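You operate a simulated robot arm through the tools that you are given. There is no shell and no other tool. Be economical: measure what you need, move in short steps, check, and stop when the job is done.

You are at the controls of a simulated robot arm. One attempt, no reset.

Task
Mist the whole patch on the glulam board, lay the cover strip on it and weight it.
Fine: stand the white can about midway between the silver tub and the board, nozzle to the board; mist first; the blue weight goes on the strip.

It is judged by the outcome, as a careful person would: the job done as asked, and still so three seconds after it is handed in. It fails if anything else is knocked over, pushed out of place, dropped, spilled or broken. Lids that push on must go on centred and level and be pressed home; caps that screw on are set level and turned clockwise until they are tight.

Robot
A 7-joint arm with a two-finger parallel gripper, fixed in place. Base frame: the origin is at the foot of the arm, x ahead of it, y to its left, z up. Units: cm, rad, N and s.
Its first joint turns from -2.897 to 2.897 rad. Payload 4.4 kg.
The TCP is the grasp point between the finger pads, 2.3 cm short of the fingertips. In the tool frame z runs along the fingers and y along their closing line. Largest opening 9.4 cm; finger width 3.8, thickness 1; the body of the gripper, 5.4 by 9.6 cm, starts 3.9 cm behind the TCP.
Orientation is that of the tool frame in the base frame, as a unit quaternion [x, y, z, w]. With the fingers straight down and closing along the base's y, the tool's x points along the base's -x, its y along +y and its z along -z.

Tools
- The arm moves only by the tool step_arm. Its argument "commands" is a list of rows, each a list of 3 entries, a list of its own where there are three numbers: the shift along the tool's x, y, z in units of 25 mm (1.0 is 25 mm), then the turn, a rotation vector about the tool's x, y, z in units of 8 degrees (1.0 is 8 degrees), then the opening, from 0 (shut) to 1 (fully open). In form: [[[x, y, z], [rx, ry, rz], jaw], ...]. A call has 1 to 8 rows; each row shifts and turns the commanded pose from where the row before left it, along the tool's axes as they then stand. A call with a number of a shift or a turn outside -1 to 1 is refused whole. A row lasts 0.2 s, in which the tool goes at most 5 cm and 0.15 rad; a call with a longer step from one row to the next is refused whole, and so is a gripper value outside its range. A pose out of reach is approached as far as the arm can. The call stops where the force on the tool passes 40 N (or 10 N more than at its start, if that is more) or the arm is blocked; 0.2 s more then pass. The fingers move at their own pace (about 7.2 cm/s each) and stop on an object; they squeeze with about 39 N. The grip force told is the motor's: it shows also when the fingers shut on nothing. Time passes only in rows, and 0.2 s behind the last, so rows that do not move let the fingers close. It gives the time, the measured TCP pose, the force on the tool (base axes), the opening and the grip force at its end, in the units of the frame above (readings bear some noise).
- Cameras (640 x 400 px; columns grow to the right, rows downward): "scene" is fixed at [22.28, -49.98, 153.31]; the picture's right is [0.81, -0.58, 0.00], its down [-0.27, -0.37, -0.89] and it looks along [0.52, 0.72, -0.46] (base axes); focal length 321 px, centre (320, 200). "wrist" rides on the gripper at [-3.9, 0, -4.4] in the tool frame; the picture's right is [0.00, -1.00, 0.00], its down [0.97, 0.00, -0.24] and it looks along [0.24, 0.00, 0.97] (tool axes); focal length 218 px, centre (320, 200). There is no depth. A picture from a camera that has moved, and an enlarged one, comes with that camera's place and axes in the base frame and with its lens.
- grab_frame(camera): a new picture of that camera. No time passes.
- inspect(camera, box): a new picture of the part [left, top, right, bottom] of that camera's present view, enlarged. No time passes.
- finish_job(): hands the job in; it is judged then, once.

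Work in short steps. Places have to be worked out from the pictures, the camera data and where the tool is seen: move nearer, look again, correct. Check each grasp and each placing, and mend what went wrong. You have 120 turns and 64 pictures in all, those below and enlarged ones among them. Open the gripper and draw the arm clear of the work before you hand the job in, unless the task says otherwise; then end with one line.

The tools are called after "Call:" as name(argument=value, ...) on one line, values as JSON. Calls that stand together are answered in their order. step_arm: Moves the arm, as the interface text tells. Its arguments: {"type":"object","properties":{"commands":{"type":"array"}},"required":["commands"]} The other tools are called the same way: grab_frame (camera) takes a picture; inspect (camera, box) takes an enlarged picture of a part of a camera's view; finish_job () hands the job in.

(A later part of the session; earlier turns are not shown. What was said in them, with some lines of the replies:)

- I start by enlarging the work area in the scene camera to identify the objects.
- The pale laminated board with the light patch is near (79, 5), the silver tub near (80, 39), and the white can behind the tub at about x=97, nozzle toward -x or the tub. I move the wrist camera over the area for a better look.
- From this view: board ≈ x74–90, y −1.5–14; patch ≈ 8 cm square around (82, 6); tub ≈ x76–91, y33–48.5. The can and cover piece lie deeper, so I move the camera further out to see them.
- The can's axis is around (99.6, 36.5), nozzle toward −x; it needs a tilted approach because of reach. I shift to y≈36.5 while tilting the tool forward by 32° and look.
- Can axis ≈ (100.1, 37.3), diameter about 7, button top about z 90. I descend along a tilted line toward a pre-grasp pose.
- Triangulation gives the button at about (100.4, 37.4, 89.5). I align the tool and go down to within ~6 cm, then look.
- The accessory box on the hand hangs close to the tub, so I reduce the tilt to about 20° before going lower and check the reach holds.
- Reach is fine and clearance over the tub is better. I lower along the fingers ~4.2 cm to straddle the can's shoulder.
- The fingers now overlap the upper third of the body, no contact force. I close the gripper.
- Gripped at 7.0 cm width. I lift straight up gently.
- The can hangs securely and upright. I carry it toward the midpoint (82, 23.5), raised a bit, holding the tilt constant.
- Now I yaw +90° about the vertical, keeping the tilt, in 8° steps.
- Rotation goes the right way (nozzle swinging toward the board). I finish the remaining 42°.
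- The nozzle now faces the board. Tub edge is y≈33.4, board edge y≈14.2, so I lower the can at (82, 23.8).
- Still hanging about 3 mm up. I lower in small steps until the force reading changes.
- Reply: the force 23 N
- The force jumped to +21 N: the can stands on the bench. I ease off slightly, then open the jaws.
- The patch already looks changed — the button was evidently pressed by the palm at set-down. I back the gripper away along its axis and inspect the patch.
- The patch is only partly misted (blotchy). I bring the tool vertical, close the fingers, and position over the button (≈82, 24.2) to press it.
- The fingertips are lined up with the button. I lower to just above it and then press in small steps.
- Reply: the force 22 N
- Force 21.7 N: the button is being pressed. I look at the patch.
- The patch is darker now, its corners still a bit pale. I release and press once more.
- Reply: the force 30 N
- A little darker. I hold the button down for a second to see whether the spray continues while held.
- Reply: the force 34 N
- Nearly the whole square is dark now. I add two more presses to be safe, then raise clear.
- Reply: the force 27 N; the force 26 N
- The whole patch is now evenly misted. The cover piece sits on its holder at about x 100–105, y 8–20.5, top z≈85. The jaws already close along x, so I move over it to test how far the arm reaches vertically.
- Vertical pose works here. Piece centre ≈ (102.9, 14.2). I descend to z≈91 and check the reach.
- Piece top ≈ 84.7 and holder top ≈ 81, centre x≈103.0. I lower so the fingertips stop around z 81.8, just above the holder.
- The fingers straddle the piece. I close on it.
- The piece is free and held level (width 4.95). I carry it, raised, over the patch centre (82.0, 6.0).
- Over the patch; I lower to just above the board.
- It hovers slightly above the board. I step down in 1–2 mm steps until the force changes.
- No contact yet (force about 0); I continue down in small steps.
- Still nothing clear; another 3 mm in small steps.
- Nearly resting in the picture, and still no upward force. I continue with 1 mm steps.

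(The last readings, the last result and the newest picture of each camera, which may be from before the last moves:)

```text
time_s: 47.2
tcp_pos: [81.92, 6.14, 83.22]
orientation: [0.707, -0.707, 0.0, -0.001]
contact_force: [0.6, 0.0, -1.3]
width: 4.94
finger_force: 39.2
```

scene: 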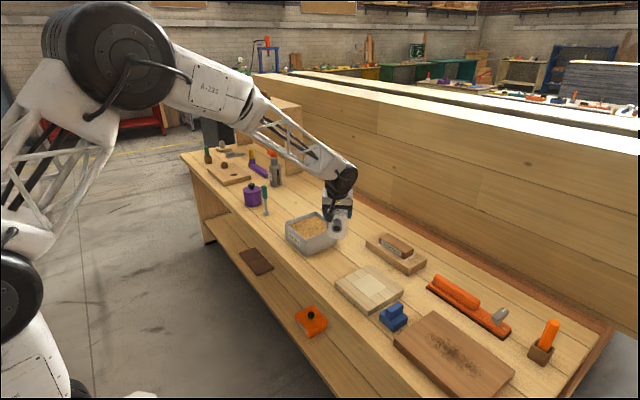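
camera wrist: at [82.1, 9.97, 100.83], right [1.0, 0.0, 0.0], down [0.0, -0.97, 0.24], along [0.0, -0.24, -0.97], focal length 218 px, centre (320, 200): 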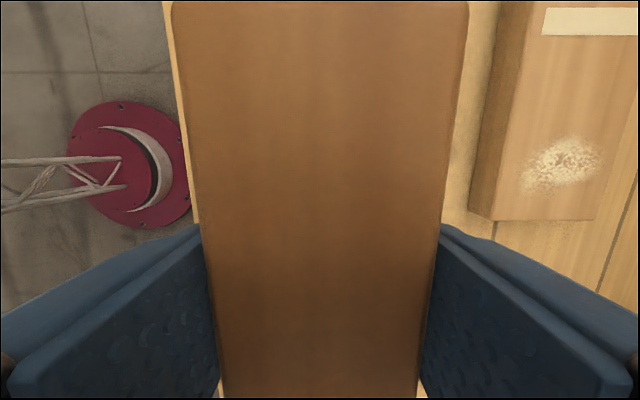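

Still hanging by the force reading (−1.3 N); I go on.

Call:
step_arm(commands=[[[0, 0, 0.05], [0, 0, 0], 0.4], [[0, 0, 0.05], [0, 0, 0], 0.4], [[0, 0, 0], [0, 0, 0], 0.4]])

```text
time_s: 48.0
tcp_pos: [81.81, 6.01, 83.04]
orientation: [-0.707, 0.707, 0.0, 0.001]
contact_force: [-5.8, -0.2, 17.3]
width: 4.94
finger_force: 39.3
```

Contact at 17 N: the piece is down. I ease off 1 mm, release and go straight up.

Call:
step_arm(commands=[[[0, 0, -0.05], [0, 0, 0], 0.4], [[0, 0, 0], [0, 0, 0], 0.6], [[0, 0, 0], [0, 0, 0], 1], [[0, 0, 0], [0, 0, 0], 1]])

Call:
step_arm(commands=[[[0, 0, -0.5], [0, 0, 0], 1], [[0, 0, -1], [0, 0, 0], 1], [[0, 0, -1], [0, 0, 0], 1], [[0, 0, -1], [0, 0, 0], 1], [[0, 0, -1], [0, 0, 0], 1], [[0.8, 0, -1], [0, 0, 0], 1], [[0.8, 0, -0.5], [0, 0, 0], 1]])

Call:
grab_frame(camera="wrist")

Call:
inspect(camera="scene", box=[320, 230, 440, 350])

```text
time_s: 49.0
tcp_pos: [81.95, 6.02, 83.18]
orientation: [-0.707, 0.707, 0.0, 0.0]
contact_force: [0.6, 0.4, -0.6]
width: 9.37
finger_force: 0.0
```

```text
time_s: 50.6
tcp_pos: [82.03, 1.86, 98.22]
orientation: [-0.707, 0.707, 0.001, 0.0]
contact_force: [-0.1, 0.3, 0.4]
width: 9.42
finger_force: 0.2
```

```text
25 pictures are left
camera wrist: at [81.99, 5.95, 102.62], right [1.0, 0.0, 0.0], down [0.0, -0.97, 0.24], along [0.0, -0.24, -0.97], focal length 218 px, centre (320, 200)
```

wrist: 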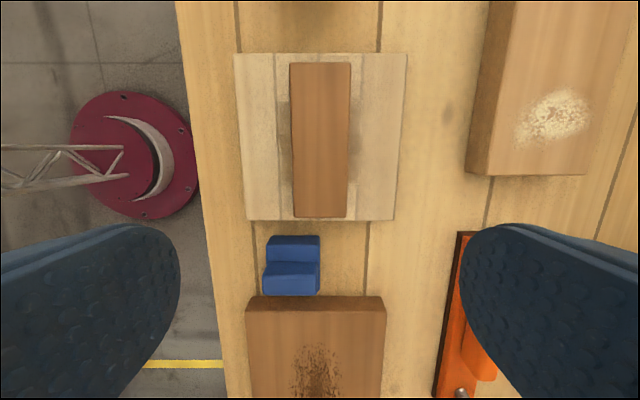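

```text
3.33 times, centred on (380, 290) of scene
camera zoom: at [22.28, -49.98, 153.31], right [0.81, -0.58, 0.0], down [-0.27, -0.37, -0.89], along [0.52, 0.72, -0.46], focal length 1071 px, centre (120, -100)
```

zoom: 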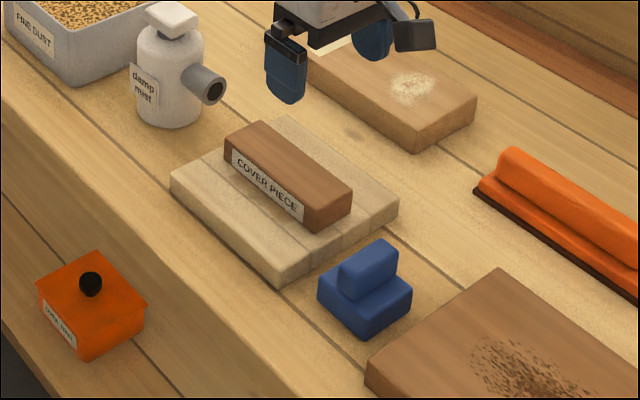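

The strip is laid centred over the patch. Next I zoom in on the blue weight to plan its grasp.

Call:
inspect(camera="wrist", box=[240, 210, 360, 310])

Call:
inspect(camera="scene", box=[375, 295, 415, 335])

```text
4.00 times, centred on (300, 260) of wrist
camera zoom: at [81.99, 5.95, 102.62], right [1.0, 0.0, 0.0], down [0.0, -0.97, 0.24], along [0.0, -0.24, -0.97], focal length 873 px, centre (400, -40)
```

zoom: 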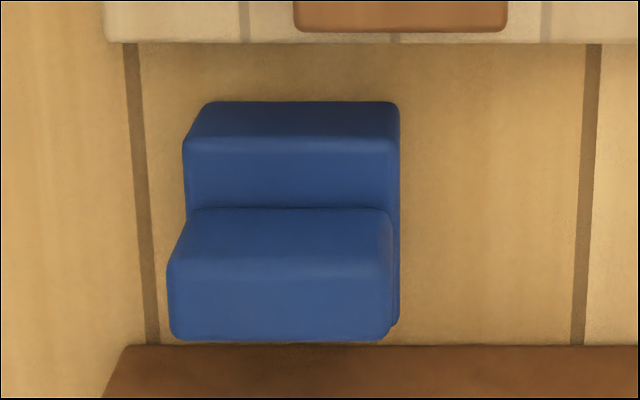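

```text
10.00 times, centred on (395, 315) of scene
camera zoom: at [22.28, -49.98, 153.31], right [0.81, -0.58, 0.0], down [-0.27, -0.37, -0.89], along [0.52, 0.72, -0.46], focal length 3213 px, centre (-430, -950)
```

zoom: 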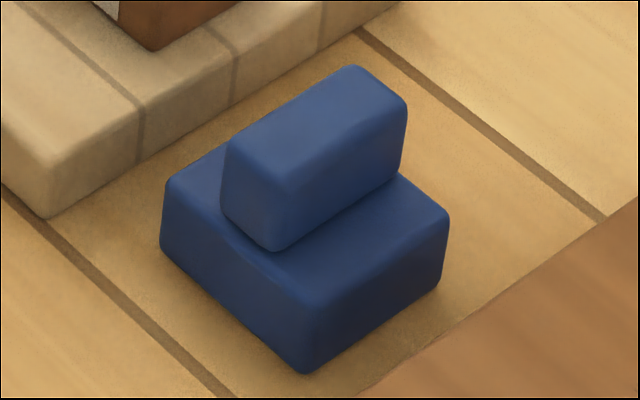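

The weight has a ~6×7.5 cm base with a handle block along x, near (79, −6.5). I move above it for a direct view.

Call:
step_arm(commands=[[[0.9, 0.4, 0], [0, 0, 0], 1], [[0.9, 0.4, 0], [0, 0, 0], 1], [[0.9, 0.4, 0], [0, 0, 0], 1], [[0, 0, 0], [0, 0, 0], 1]])

Call:
inspect(camera="wrist", box=[220, 110, 420, 290])

```text
time_s: 51.6
tcp_pos: [78.92, -4.89, 98.25]
orientation: [0.707, -0.707, 0.0, 0.0]
contact_force: [0.0, 0.2, -0.2]
width: 9.42
finger_force: 0.0
```

```text
2.22 times, centred on (320, 200) of wrist
camera zoom: at [78.97, -0.9, 102.64], right [1.0, 0.0, 0.0], down [0.0, -0.97, 0.24], along [0.0, -0.24, -0.97], focal length 485 px, centre (320, 200)
```

zoom: 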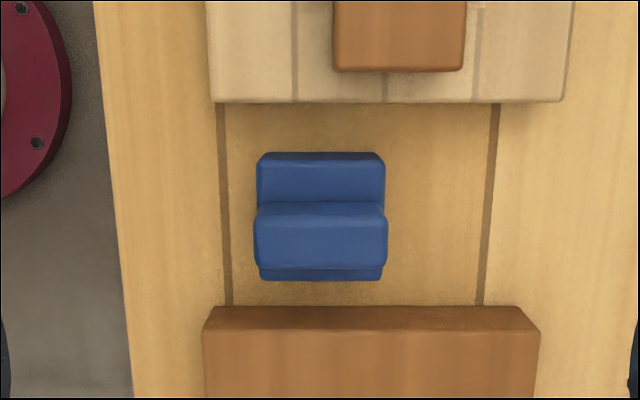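

Handle centre ≈ (79.05, −6.7), 5 cm long in x. I descend over it, stopping short to check the height.

Call:
step_arm(commands=[[[0.38, -0.05, 0.5], [0, 0, 0], 1], [[0.36, 0, 0.8], [0, 0, 0], 1], [[0, 0, 1], [0, 0, 0], 1], [[0, 0, 1], [0, 0, 0], 1], [[0, 0, 0.9], [0, 0, 0], 1], [[0, 0, 0.4], [0, 0, 0], 1], [[0, 0, 0], [0, 0, 0], 1]])

Call:
inspect(camera="scene", box=[355, 265, 435, 345])

Call:
grab_frame(camera="wrist")

```text
time_s: 53.2
tcp_pos: [79.17, -6.68, 86.68]
orientation: [-0.707, 0.707, -0.001, -0.001]
contact_force: [-1.0, -0.5, -0.6]
width: 9.41
finger_force: 0.0
```

```text
5.00 times, centred on (395, 305) of scene
camera zoom: at [22.28, -49.98, 153.31], right [0.81, -0.58, 0.0], down [-0.27, -0.37, -0.89], along [0.52, 0.72, -0.46], focal length 1607 px, centre (-55, -325)
```

zoom: 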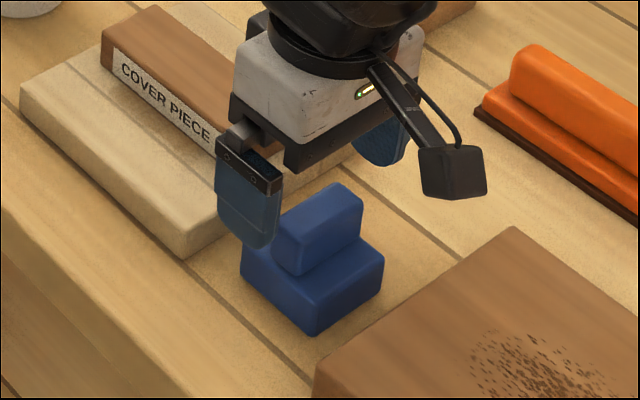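

```text
19 pictures are left
camera wrist: at [79.07, -2.62, 91.06], right [1.0, 0.0, 0.0], down [0.0, -0.97, 0.24], along [0.0, -0.24, -0.97], focal length 218 px, centre (320, 200)
```

wrist: 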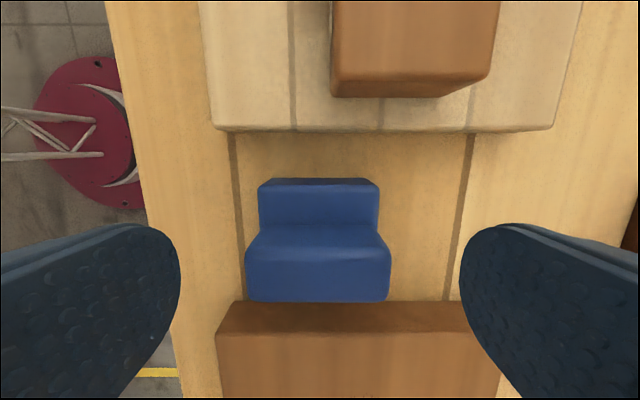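

Refined: handle top ≈ 83.4, base top ≈ 80.5, handle centre y ≈ −7.2. I lower so the fingertips end just above the base.

Call:
step_arm(commands=[[[0.2, 0.03, 0.4], [0, 0, 0], 1], [[0, 0, 0.4], [0, 0, 0], 1], [[0, 0, 0.4], [0, 0, 0], 1], [[0, 0, 0.15], [0, 0, 0], 1], [[0, 0, 0], [0, 0, 0], 1]])

Call:
inspect(camera="scene", box=[365, 275, 425, 335])

```text
time_s: 54.4
tcp_pos: [79.03, -7.2, 83.42]
orientation: [0.707, -0.707, 0.0, -0.002]
contact_force: [-0.2, 0.1, -0.7]
width: 9.41
finger_force: 0.0
```

```text
6.67 times, centred on (395, 305) of scene
camera zoom: at [22.28, -49.98, 153.31], right [0.81, -0.58, 0.0], down [-0.27, -0.37, -0.89], along [0.52, 0.72, -0.46], focal length 2142 px, centre (-180, -500)
```

zoom: 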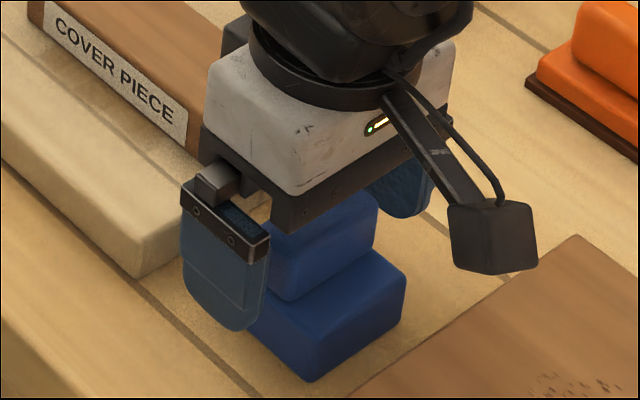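

The fingers straddle the handle ends. I close and check the width.

Call:
step_arm(commands=[[[0, 0, 0], [0, 0, 0], 0.75], [[0, 0, 0], [0, 0, 0], 0.5], [[0, 0, 0], [0, 0, 0], 0.4], [[0, 0, 0], [0, 0, 0], 0.4]])

Call:
step_arm(commands=[[[0, 0, -0.2], [0, 0, 0], 0.4], [[0, 0, -0.4], [0, 0, 0], 0.4], [[0, 0, -0.8], [0, 0, 0], 0.4], [[0, 0, -0.8], [0, 0, 0], 0.4], [[0, 0, -0.8], [0, 0, 0], 0.4]])

Call:
inspect(camera="scene", box=[345, 225, 445, 325])

```text
time_s: 55.4
tcp_pos: [78.96, -7.19, 83.36]
orientation: [0.707, -0.707, 0.0, 0.0]
contact_force: [-0.7, 0.5, 0.5]
width: 5.55
finger_force: 39.0
```

```text
time_s: 56.6
tcp_pos: [78.95, -7.19, 90.6]
orientation: [-0.707, 0.707, 0.0, -0.001]
contact_force: [0.0, 1.3, -4.2]
width: 5.58
finger_force: 38.6
```

```text
4.00 times, centred on (395, 275) of scene
camera zoom: at [22.28, -49.98, 153.31], right [0.81, -0.58, 0.0], down [-0.27, -0.37, -0.89], along [0.52, 0.72, -0.46], focal length 1285 px, centre (20, -100)
```

zoom: 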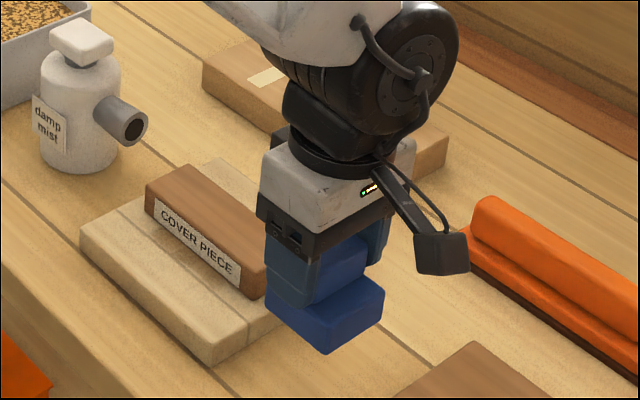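

The weight is held (4.2 N). I raise it and carry it over the strip centre (82.0, 6.0).

Call:
step_arm(commands=[[[0, 0, -1], [0, 0, 0], 0.4], [[0, 0, -1], [0, 0, 0], 0.4], [[-0.88, -0.2, 0], [0, 0, 0], 0.4], [[-0.88, -0.2, 0], [0, 0, 0], 0.4], [[-0.88, -0.2, 0], [0, 0, 0], 0.4], [[-0.88, -0.2, 0], [0, 0, 0], 0.4], [[-0.88, -0.2, 0], [0, 0, 0], 0.4], [[-0.88, -0.2, 0], [0, 0, 0], 0.4]])

Call:
step_arm(commands=[[[0, 0, 0.9], [0, 0, 0], 0.4], [[0, 0, 0.6], [0, 0, 0], 0.4], [[0, 0, 0.3], [0, 0, 0], 0.4], [[0, 0, 0], [0, 0, 0], 0.4]])

Call:
inspect(camera="scene", box=[325, 225, 425, 325])

Call:
grab_frame(camera="wrist")

```text
time_s: 58.4
tcp_pos: [81.9, 6.1, 95.77]
orientation: [0.707, -0.707, 0.0, 0.001]
contact_force: [0.9, -0.4, -4.9]
width: 5.58
finger_force: 39.0
```

```text
time_s: 59.4
tcp_pos: [81.95, 6.12, 91.23]
orientation: [0.707, -0.707, 0.001, 0.001]
contact_force: [-0.8, -0.2, -4.3]
width: 5.6
finger_force: 39.8
```

```text
4.00 times, centred on (375, 275) of scene
camera zoom: at [22.28, -49.98, 153.31], right [0.81, -0.58, 0.0], down [-0.27, -0.37, -0.89], along [0.52, 0.72, -0.46], focal length 1285 px, centre (100, -100)
```

zoom: 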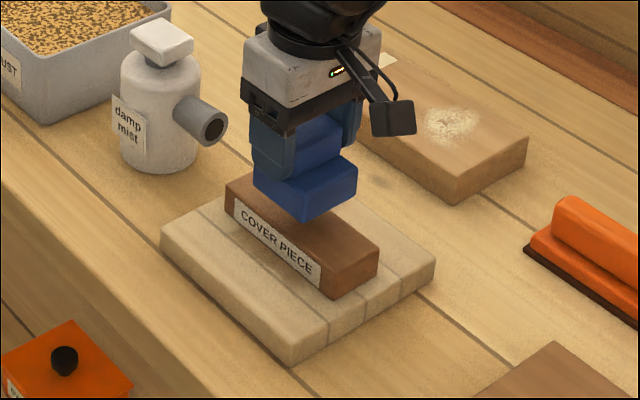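

```text
15 pictures are left
camera wrist: at [81.98, 10.1, 95.7], right [1.0, 0.0, 0.0], down [0.0, -0.97, 0.24], along [0.0, -0.24, -0.97], focal length 218 px, centre (320, 200)
```

wrist: 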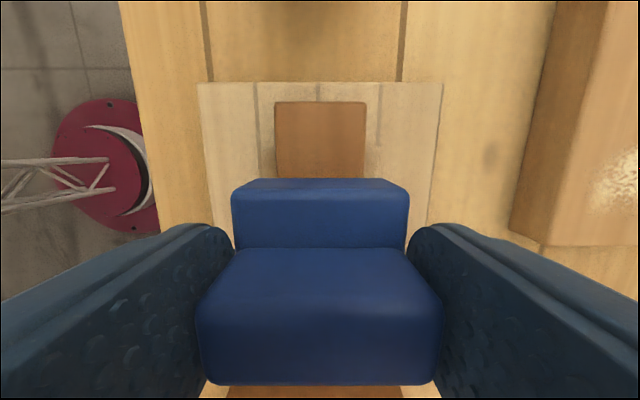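

Well centred. I lower toward the strip (contact expected around z 89), slowing at the end.

Call:
step_arm(commands=[[[0, 0, 0.3], [0, 0, 0], 0.4], [[0, 0, 0.2], [0, 0, 0], 0.4], [[0, 0, 0.1], [0, 0, 0], 0.4], [[0, 0, 0.05], [0, 0, 0], 0.4], [[0, 0, 0.05], [0, 0, 0], 0.4], [[0, 0, 0], [0, 0, 0], 0.4]])

```text
time_s: 60.8
tcp_pos: [82.01, 6.1, 89.69]
orientation: [-0.707, 0.707, 0.0, 0.001]
contact_force: [0.0, 0.5, -4.9]
width: 5.56
finger_force: 38.5
```

No contact yet (−4.9 N); I continue with 1 mm steps.

Call:
step_arm(commands=[[[0, 0, 0.05], [0, 0, 0], 0.4], [[0, 0, 0.05], [0, 0, 0], 0.4], [[0, 0, 0.04], [0, 0, 0], 0.4], [[0, 0, 0], [0, 0, 0], 0.4]])

```text
time_s: 61.8
tcp_pos: [82.04, 6.19, 89.22]
orientation: [-0.707, 0.708, 0.0, 0.0]
contact_force: [-0.8, -0.2, -4.1]
width: 5.58
finger_force: 39.1
```

Still hanging; I go on in 1 mm steps.

Call:
step_arm(commands=[[[0, 0, 0.04], [0, 0, 0], 0.4], [[0, 0, 0.04], [0, 0, 0], 0.4], [[0, 0, 0], [0, 0, 0], 0.4]])

```text
time_s: 62.6
tcp_pos: [82.03, 6.16, 88.96]
orientation: [-0.707, 0.707, 0.0, 0.0]
contact_force: [-0.2, -0.1, -5.4]
width: 5.58
finger_force: 39.5
```

Not touching yet; another 2 mm.

Call:
step_arm(commands=[[[0, 0, 0.04], [0, 0, 0], 0.4], [[0, 0, 0.04], [0, 0, 0], 0.4], [[0, 0, 0], [0, 0, 0], 0.4]])

```text
time_s: 63.4
tcp_pos: [81.99, 5.94, 88.74]
orientation: [-0.707, 0.707, 0.001, -0.001]
contact_force: [-0.8, -0.3, -2.0]
width: 5.57
finger_force: 39.0
```

The force is easing (−2.0 N), so it is starting to touch; one more millimetre.

Call:
step_arm(commands=[[[0, 0, 0.03], [0, 0, 0], 0.4], [[0, 0, 0], [0, 0, 0], 0.4]])

Call:
inspect(camera="scene", box=[345, 245, 415, 305])

```text
time_s: 64.0
tcp_pos: [81.98, 6.16, 88.88]
orientation: [-0.707, 0.707, 0.0, -0.001]
contact_force: [-3.1, 0.5, 7.9]
width: 5.58
finger_force: 39.0
```

```text
6.67 times, centred on (380, 275) of scene
camera zoom: at [22.28, -49.98, 153.31], right [0.81, -0.58, 0.0], down [-0.27, -0.37, -0.89], along [0.52, 0.72, -0.46], focal length 2142 px, centre (-80, -300)
```

zoom: 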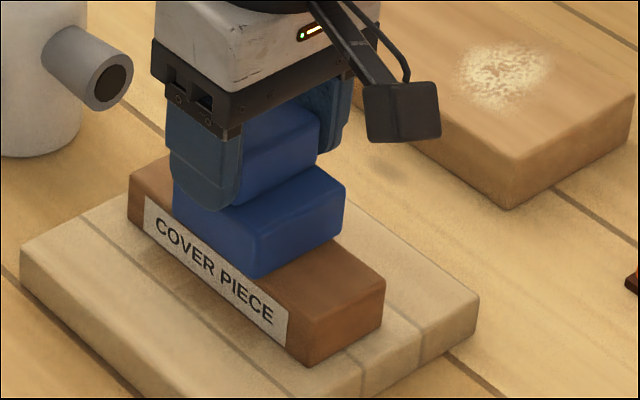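

The weight rests on the strip (+7.9 N). I open the jaws and go straight up.

Call:
step_arm(commands=[[[0, 0, -0.01], [0, 0, 0], 0.6], [[0, 0, 0], [0, 0, 0], 0.8], [[0, 0, 0], [0, 0, 0], 1], [[0, 0, 0], [0, 0, 0], 1]])

Call:
step_arm(commands=[[[0, 0, -0.4], [0, 0, 0], 1], [[0, 0, -0.8], [0, 0, 0], 1], [[0, 0, -1], [0, 0, 0], 1], [[0, 0, -1], [0, 0, 0], 1], [[0, 0, -1], [0, 0, 0], 1], [[0, 0, -1], [0, 0, 0], 1], [[0, 1, -1], [0, 0, 0], 1], [[0, 1, -1], [0, 0, 0], 1]])

Call:
step_arm(commands=[[[0, 1, -1], [0, 0, 0], 1], [[0, 1, 0], [0, 0, 0], 1], [[0, 1, 0], [0, 0, 0], 1], [[0, 1, 0], [0, 0, 0], 1], [[0, 1, 0], [0, 0, 0], 1]])

Call:
grab_frame(camera="scene")

Call:
inspect(camera="scene", box=[320, 220, 420, 320])

```text
time_s: 65.0
tcp_pos: [81.96, 6.08, 88.68]
orientation: [-0.707, 0.707, 0.0, 0.0]
contact_force: [-0.5, 0.6, -0.8]
width: 9.39
finger_force: 0.0
```

```text
time_s: 66.8
tcp_pos: [77.01, 6.15, 106.72]
orientation: [0.708, -0.706, -0.001, 0.001]
contact_force: [-0.1, 0.9, -0.2]
width: 9.42
finger_force: 0.0
```

```text
time_s: 68.0
tcp_pos: [64.54, 5.99, 109.39]
orientation: [-0.707, 0.707, 0.0, -0.001]
contact_force: [0.7, -0.1, 0.1]
width: 9.38
finger_force: 0.0
```

```text
13 pictures are left
```

scene: 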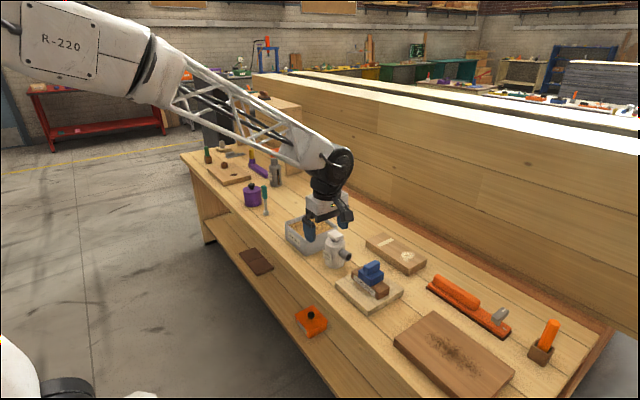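

```text
4.00 times, centred on (370, 270) of scene
camera zoom: at [22.28, -49.98, 153.31], right [0.81, -0.58, 0.0], down [-0.27, -0.37, -0.89], along [0.52, 0.72, -0.46], focal length 1285 px, centre (120, -80)
```

zoom: 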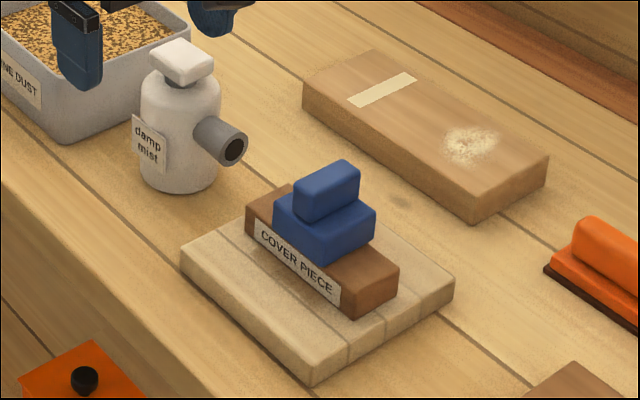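

The stack stands well. I check the visible rim of the patch beside the strip to see whether it is still damp.

Call:
inspect(camera="scene", box=[355, 265, 405, 315])

Call:
grab_frame(camera="wrist")

```text
8.00 times, centred on (380, 290) of scene
camera zoom: at [22.28, -49.98, 153.31], right [0.81, -0.58, 0.0], down [-0.27, -0.37, -0.89], along [0.52, 0.72, -0.46], focal length 2570 px, centre (-160, -520)
```

zoom: 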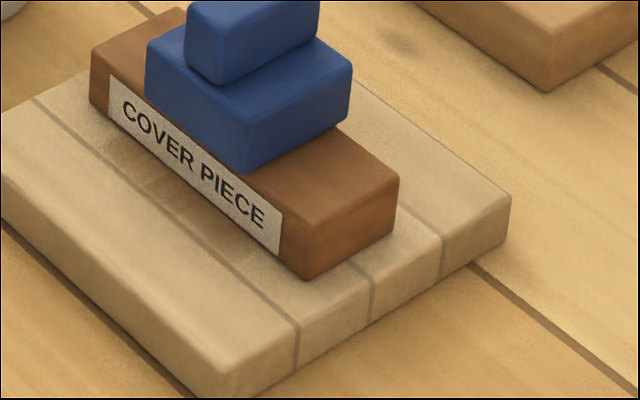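

```text
10 pictures are left
camera wrist: at [64.49, 10.1, 113.73], right [1.0, 0.0, 0.0], down [0.0, -0.97, 0.24], along [0.0, -0.24, -0.97], focal length 218 px, centre (320, 200)
```

wrist: 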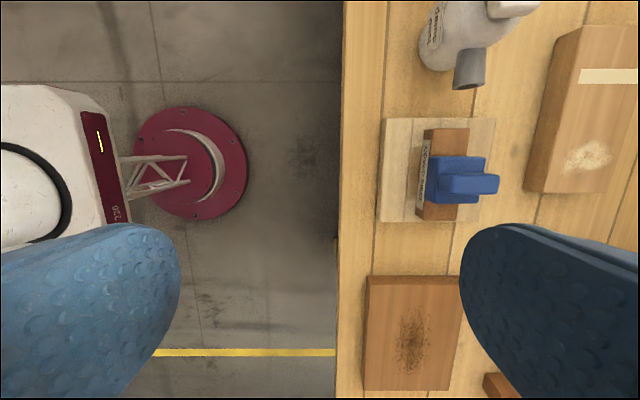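

The visible rim looks paler than before, so I look closer from above.

Call:
inspect(camera="wrist", box=[375, 110, 505, 230])

```text
3.33 times, centred on (440, 170) of wrist
camera zoom: at [64.49, 10.1, 113.73], right [1.0, 0.0, 0.0], down [0.0, -0.97, 0.24], along [0.0, -0.24, -0.97], focal length 728 px, centre (-80, 300)
```

zoom: 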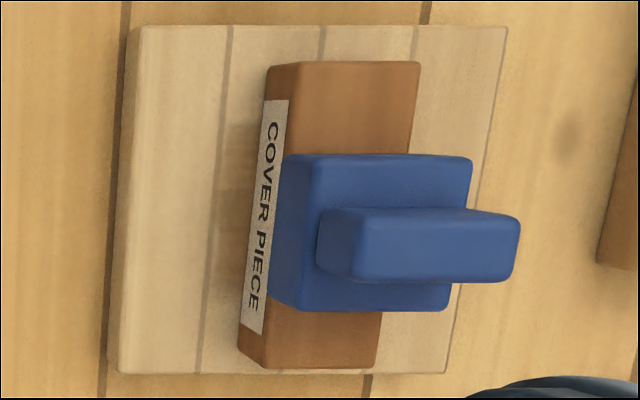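

The rim beside the strip is still visibly darkened. The can is upright with its nozzle to the board, the strip and weight are stable, and the open gripper is clear, so I hand in the job.

Call:
finish_job()

```text
The job is handed in.
```

I misted the whole patch, laid the cover strip on it and set the blue weight on top; the white can stands about midway between the silver tub and the board, nozzle to the board. The first puff came when the palm pressed the button as I set the can down, and the damp patch was drying a little by the time I finished.
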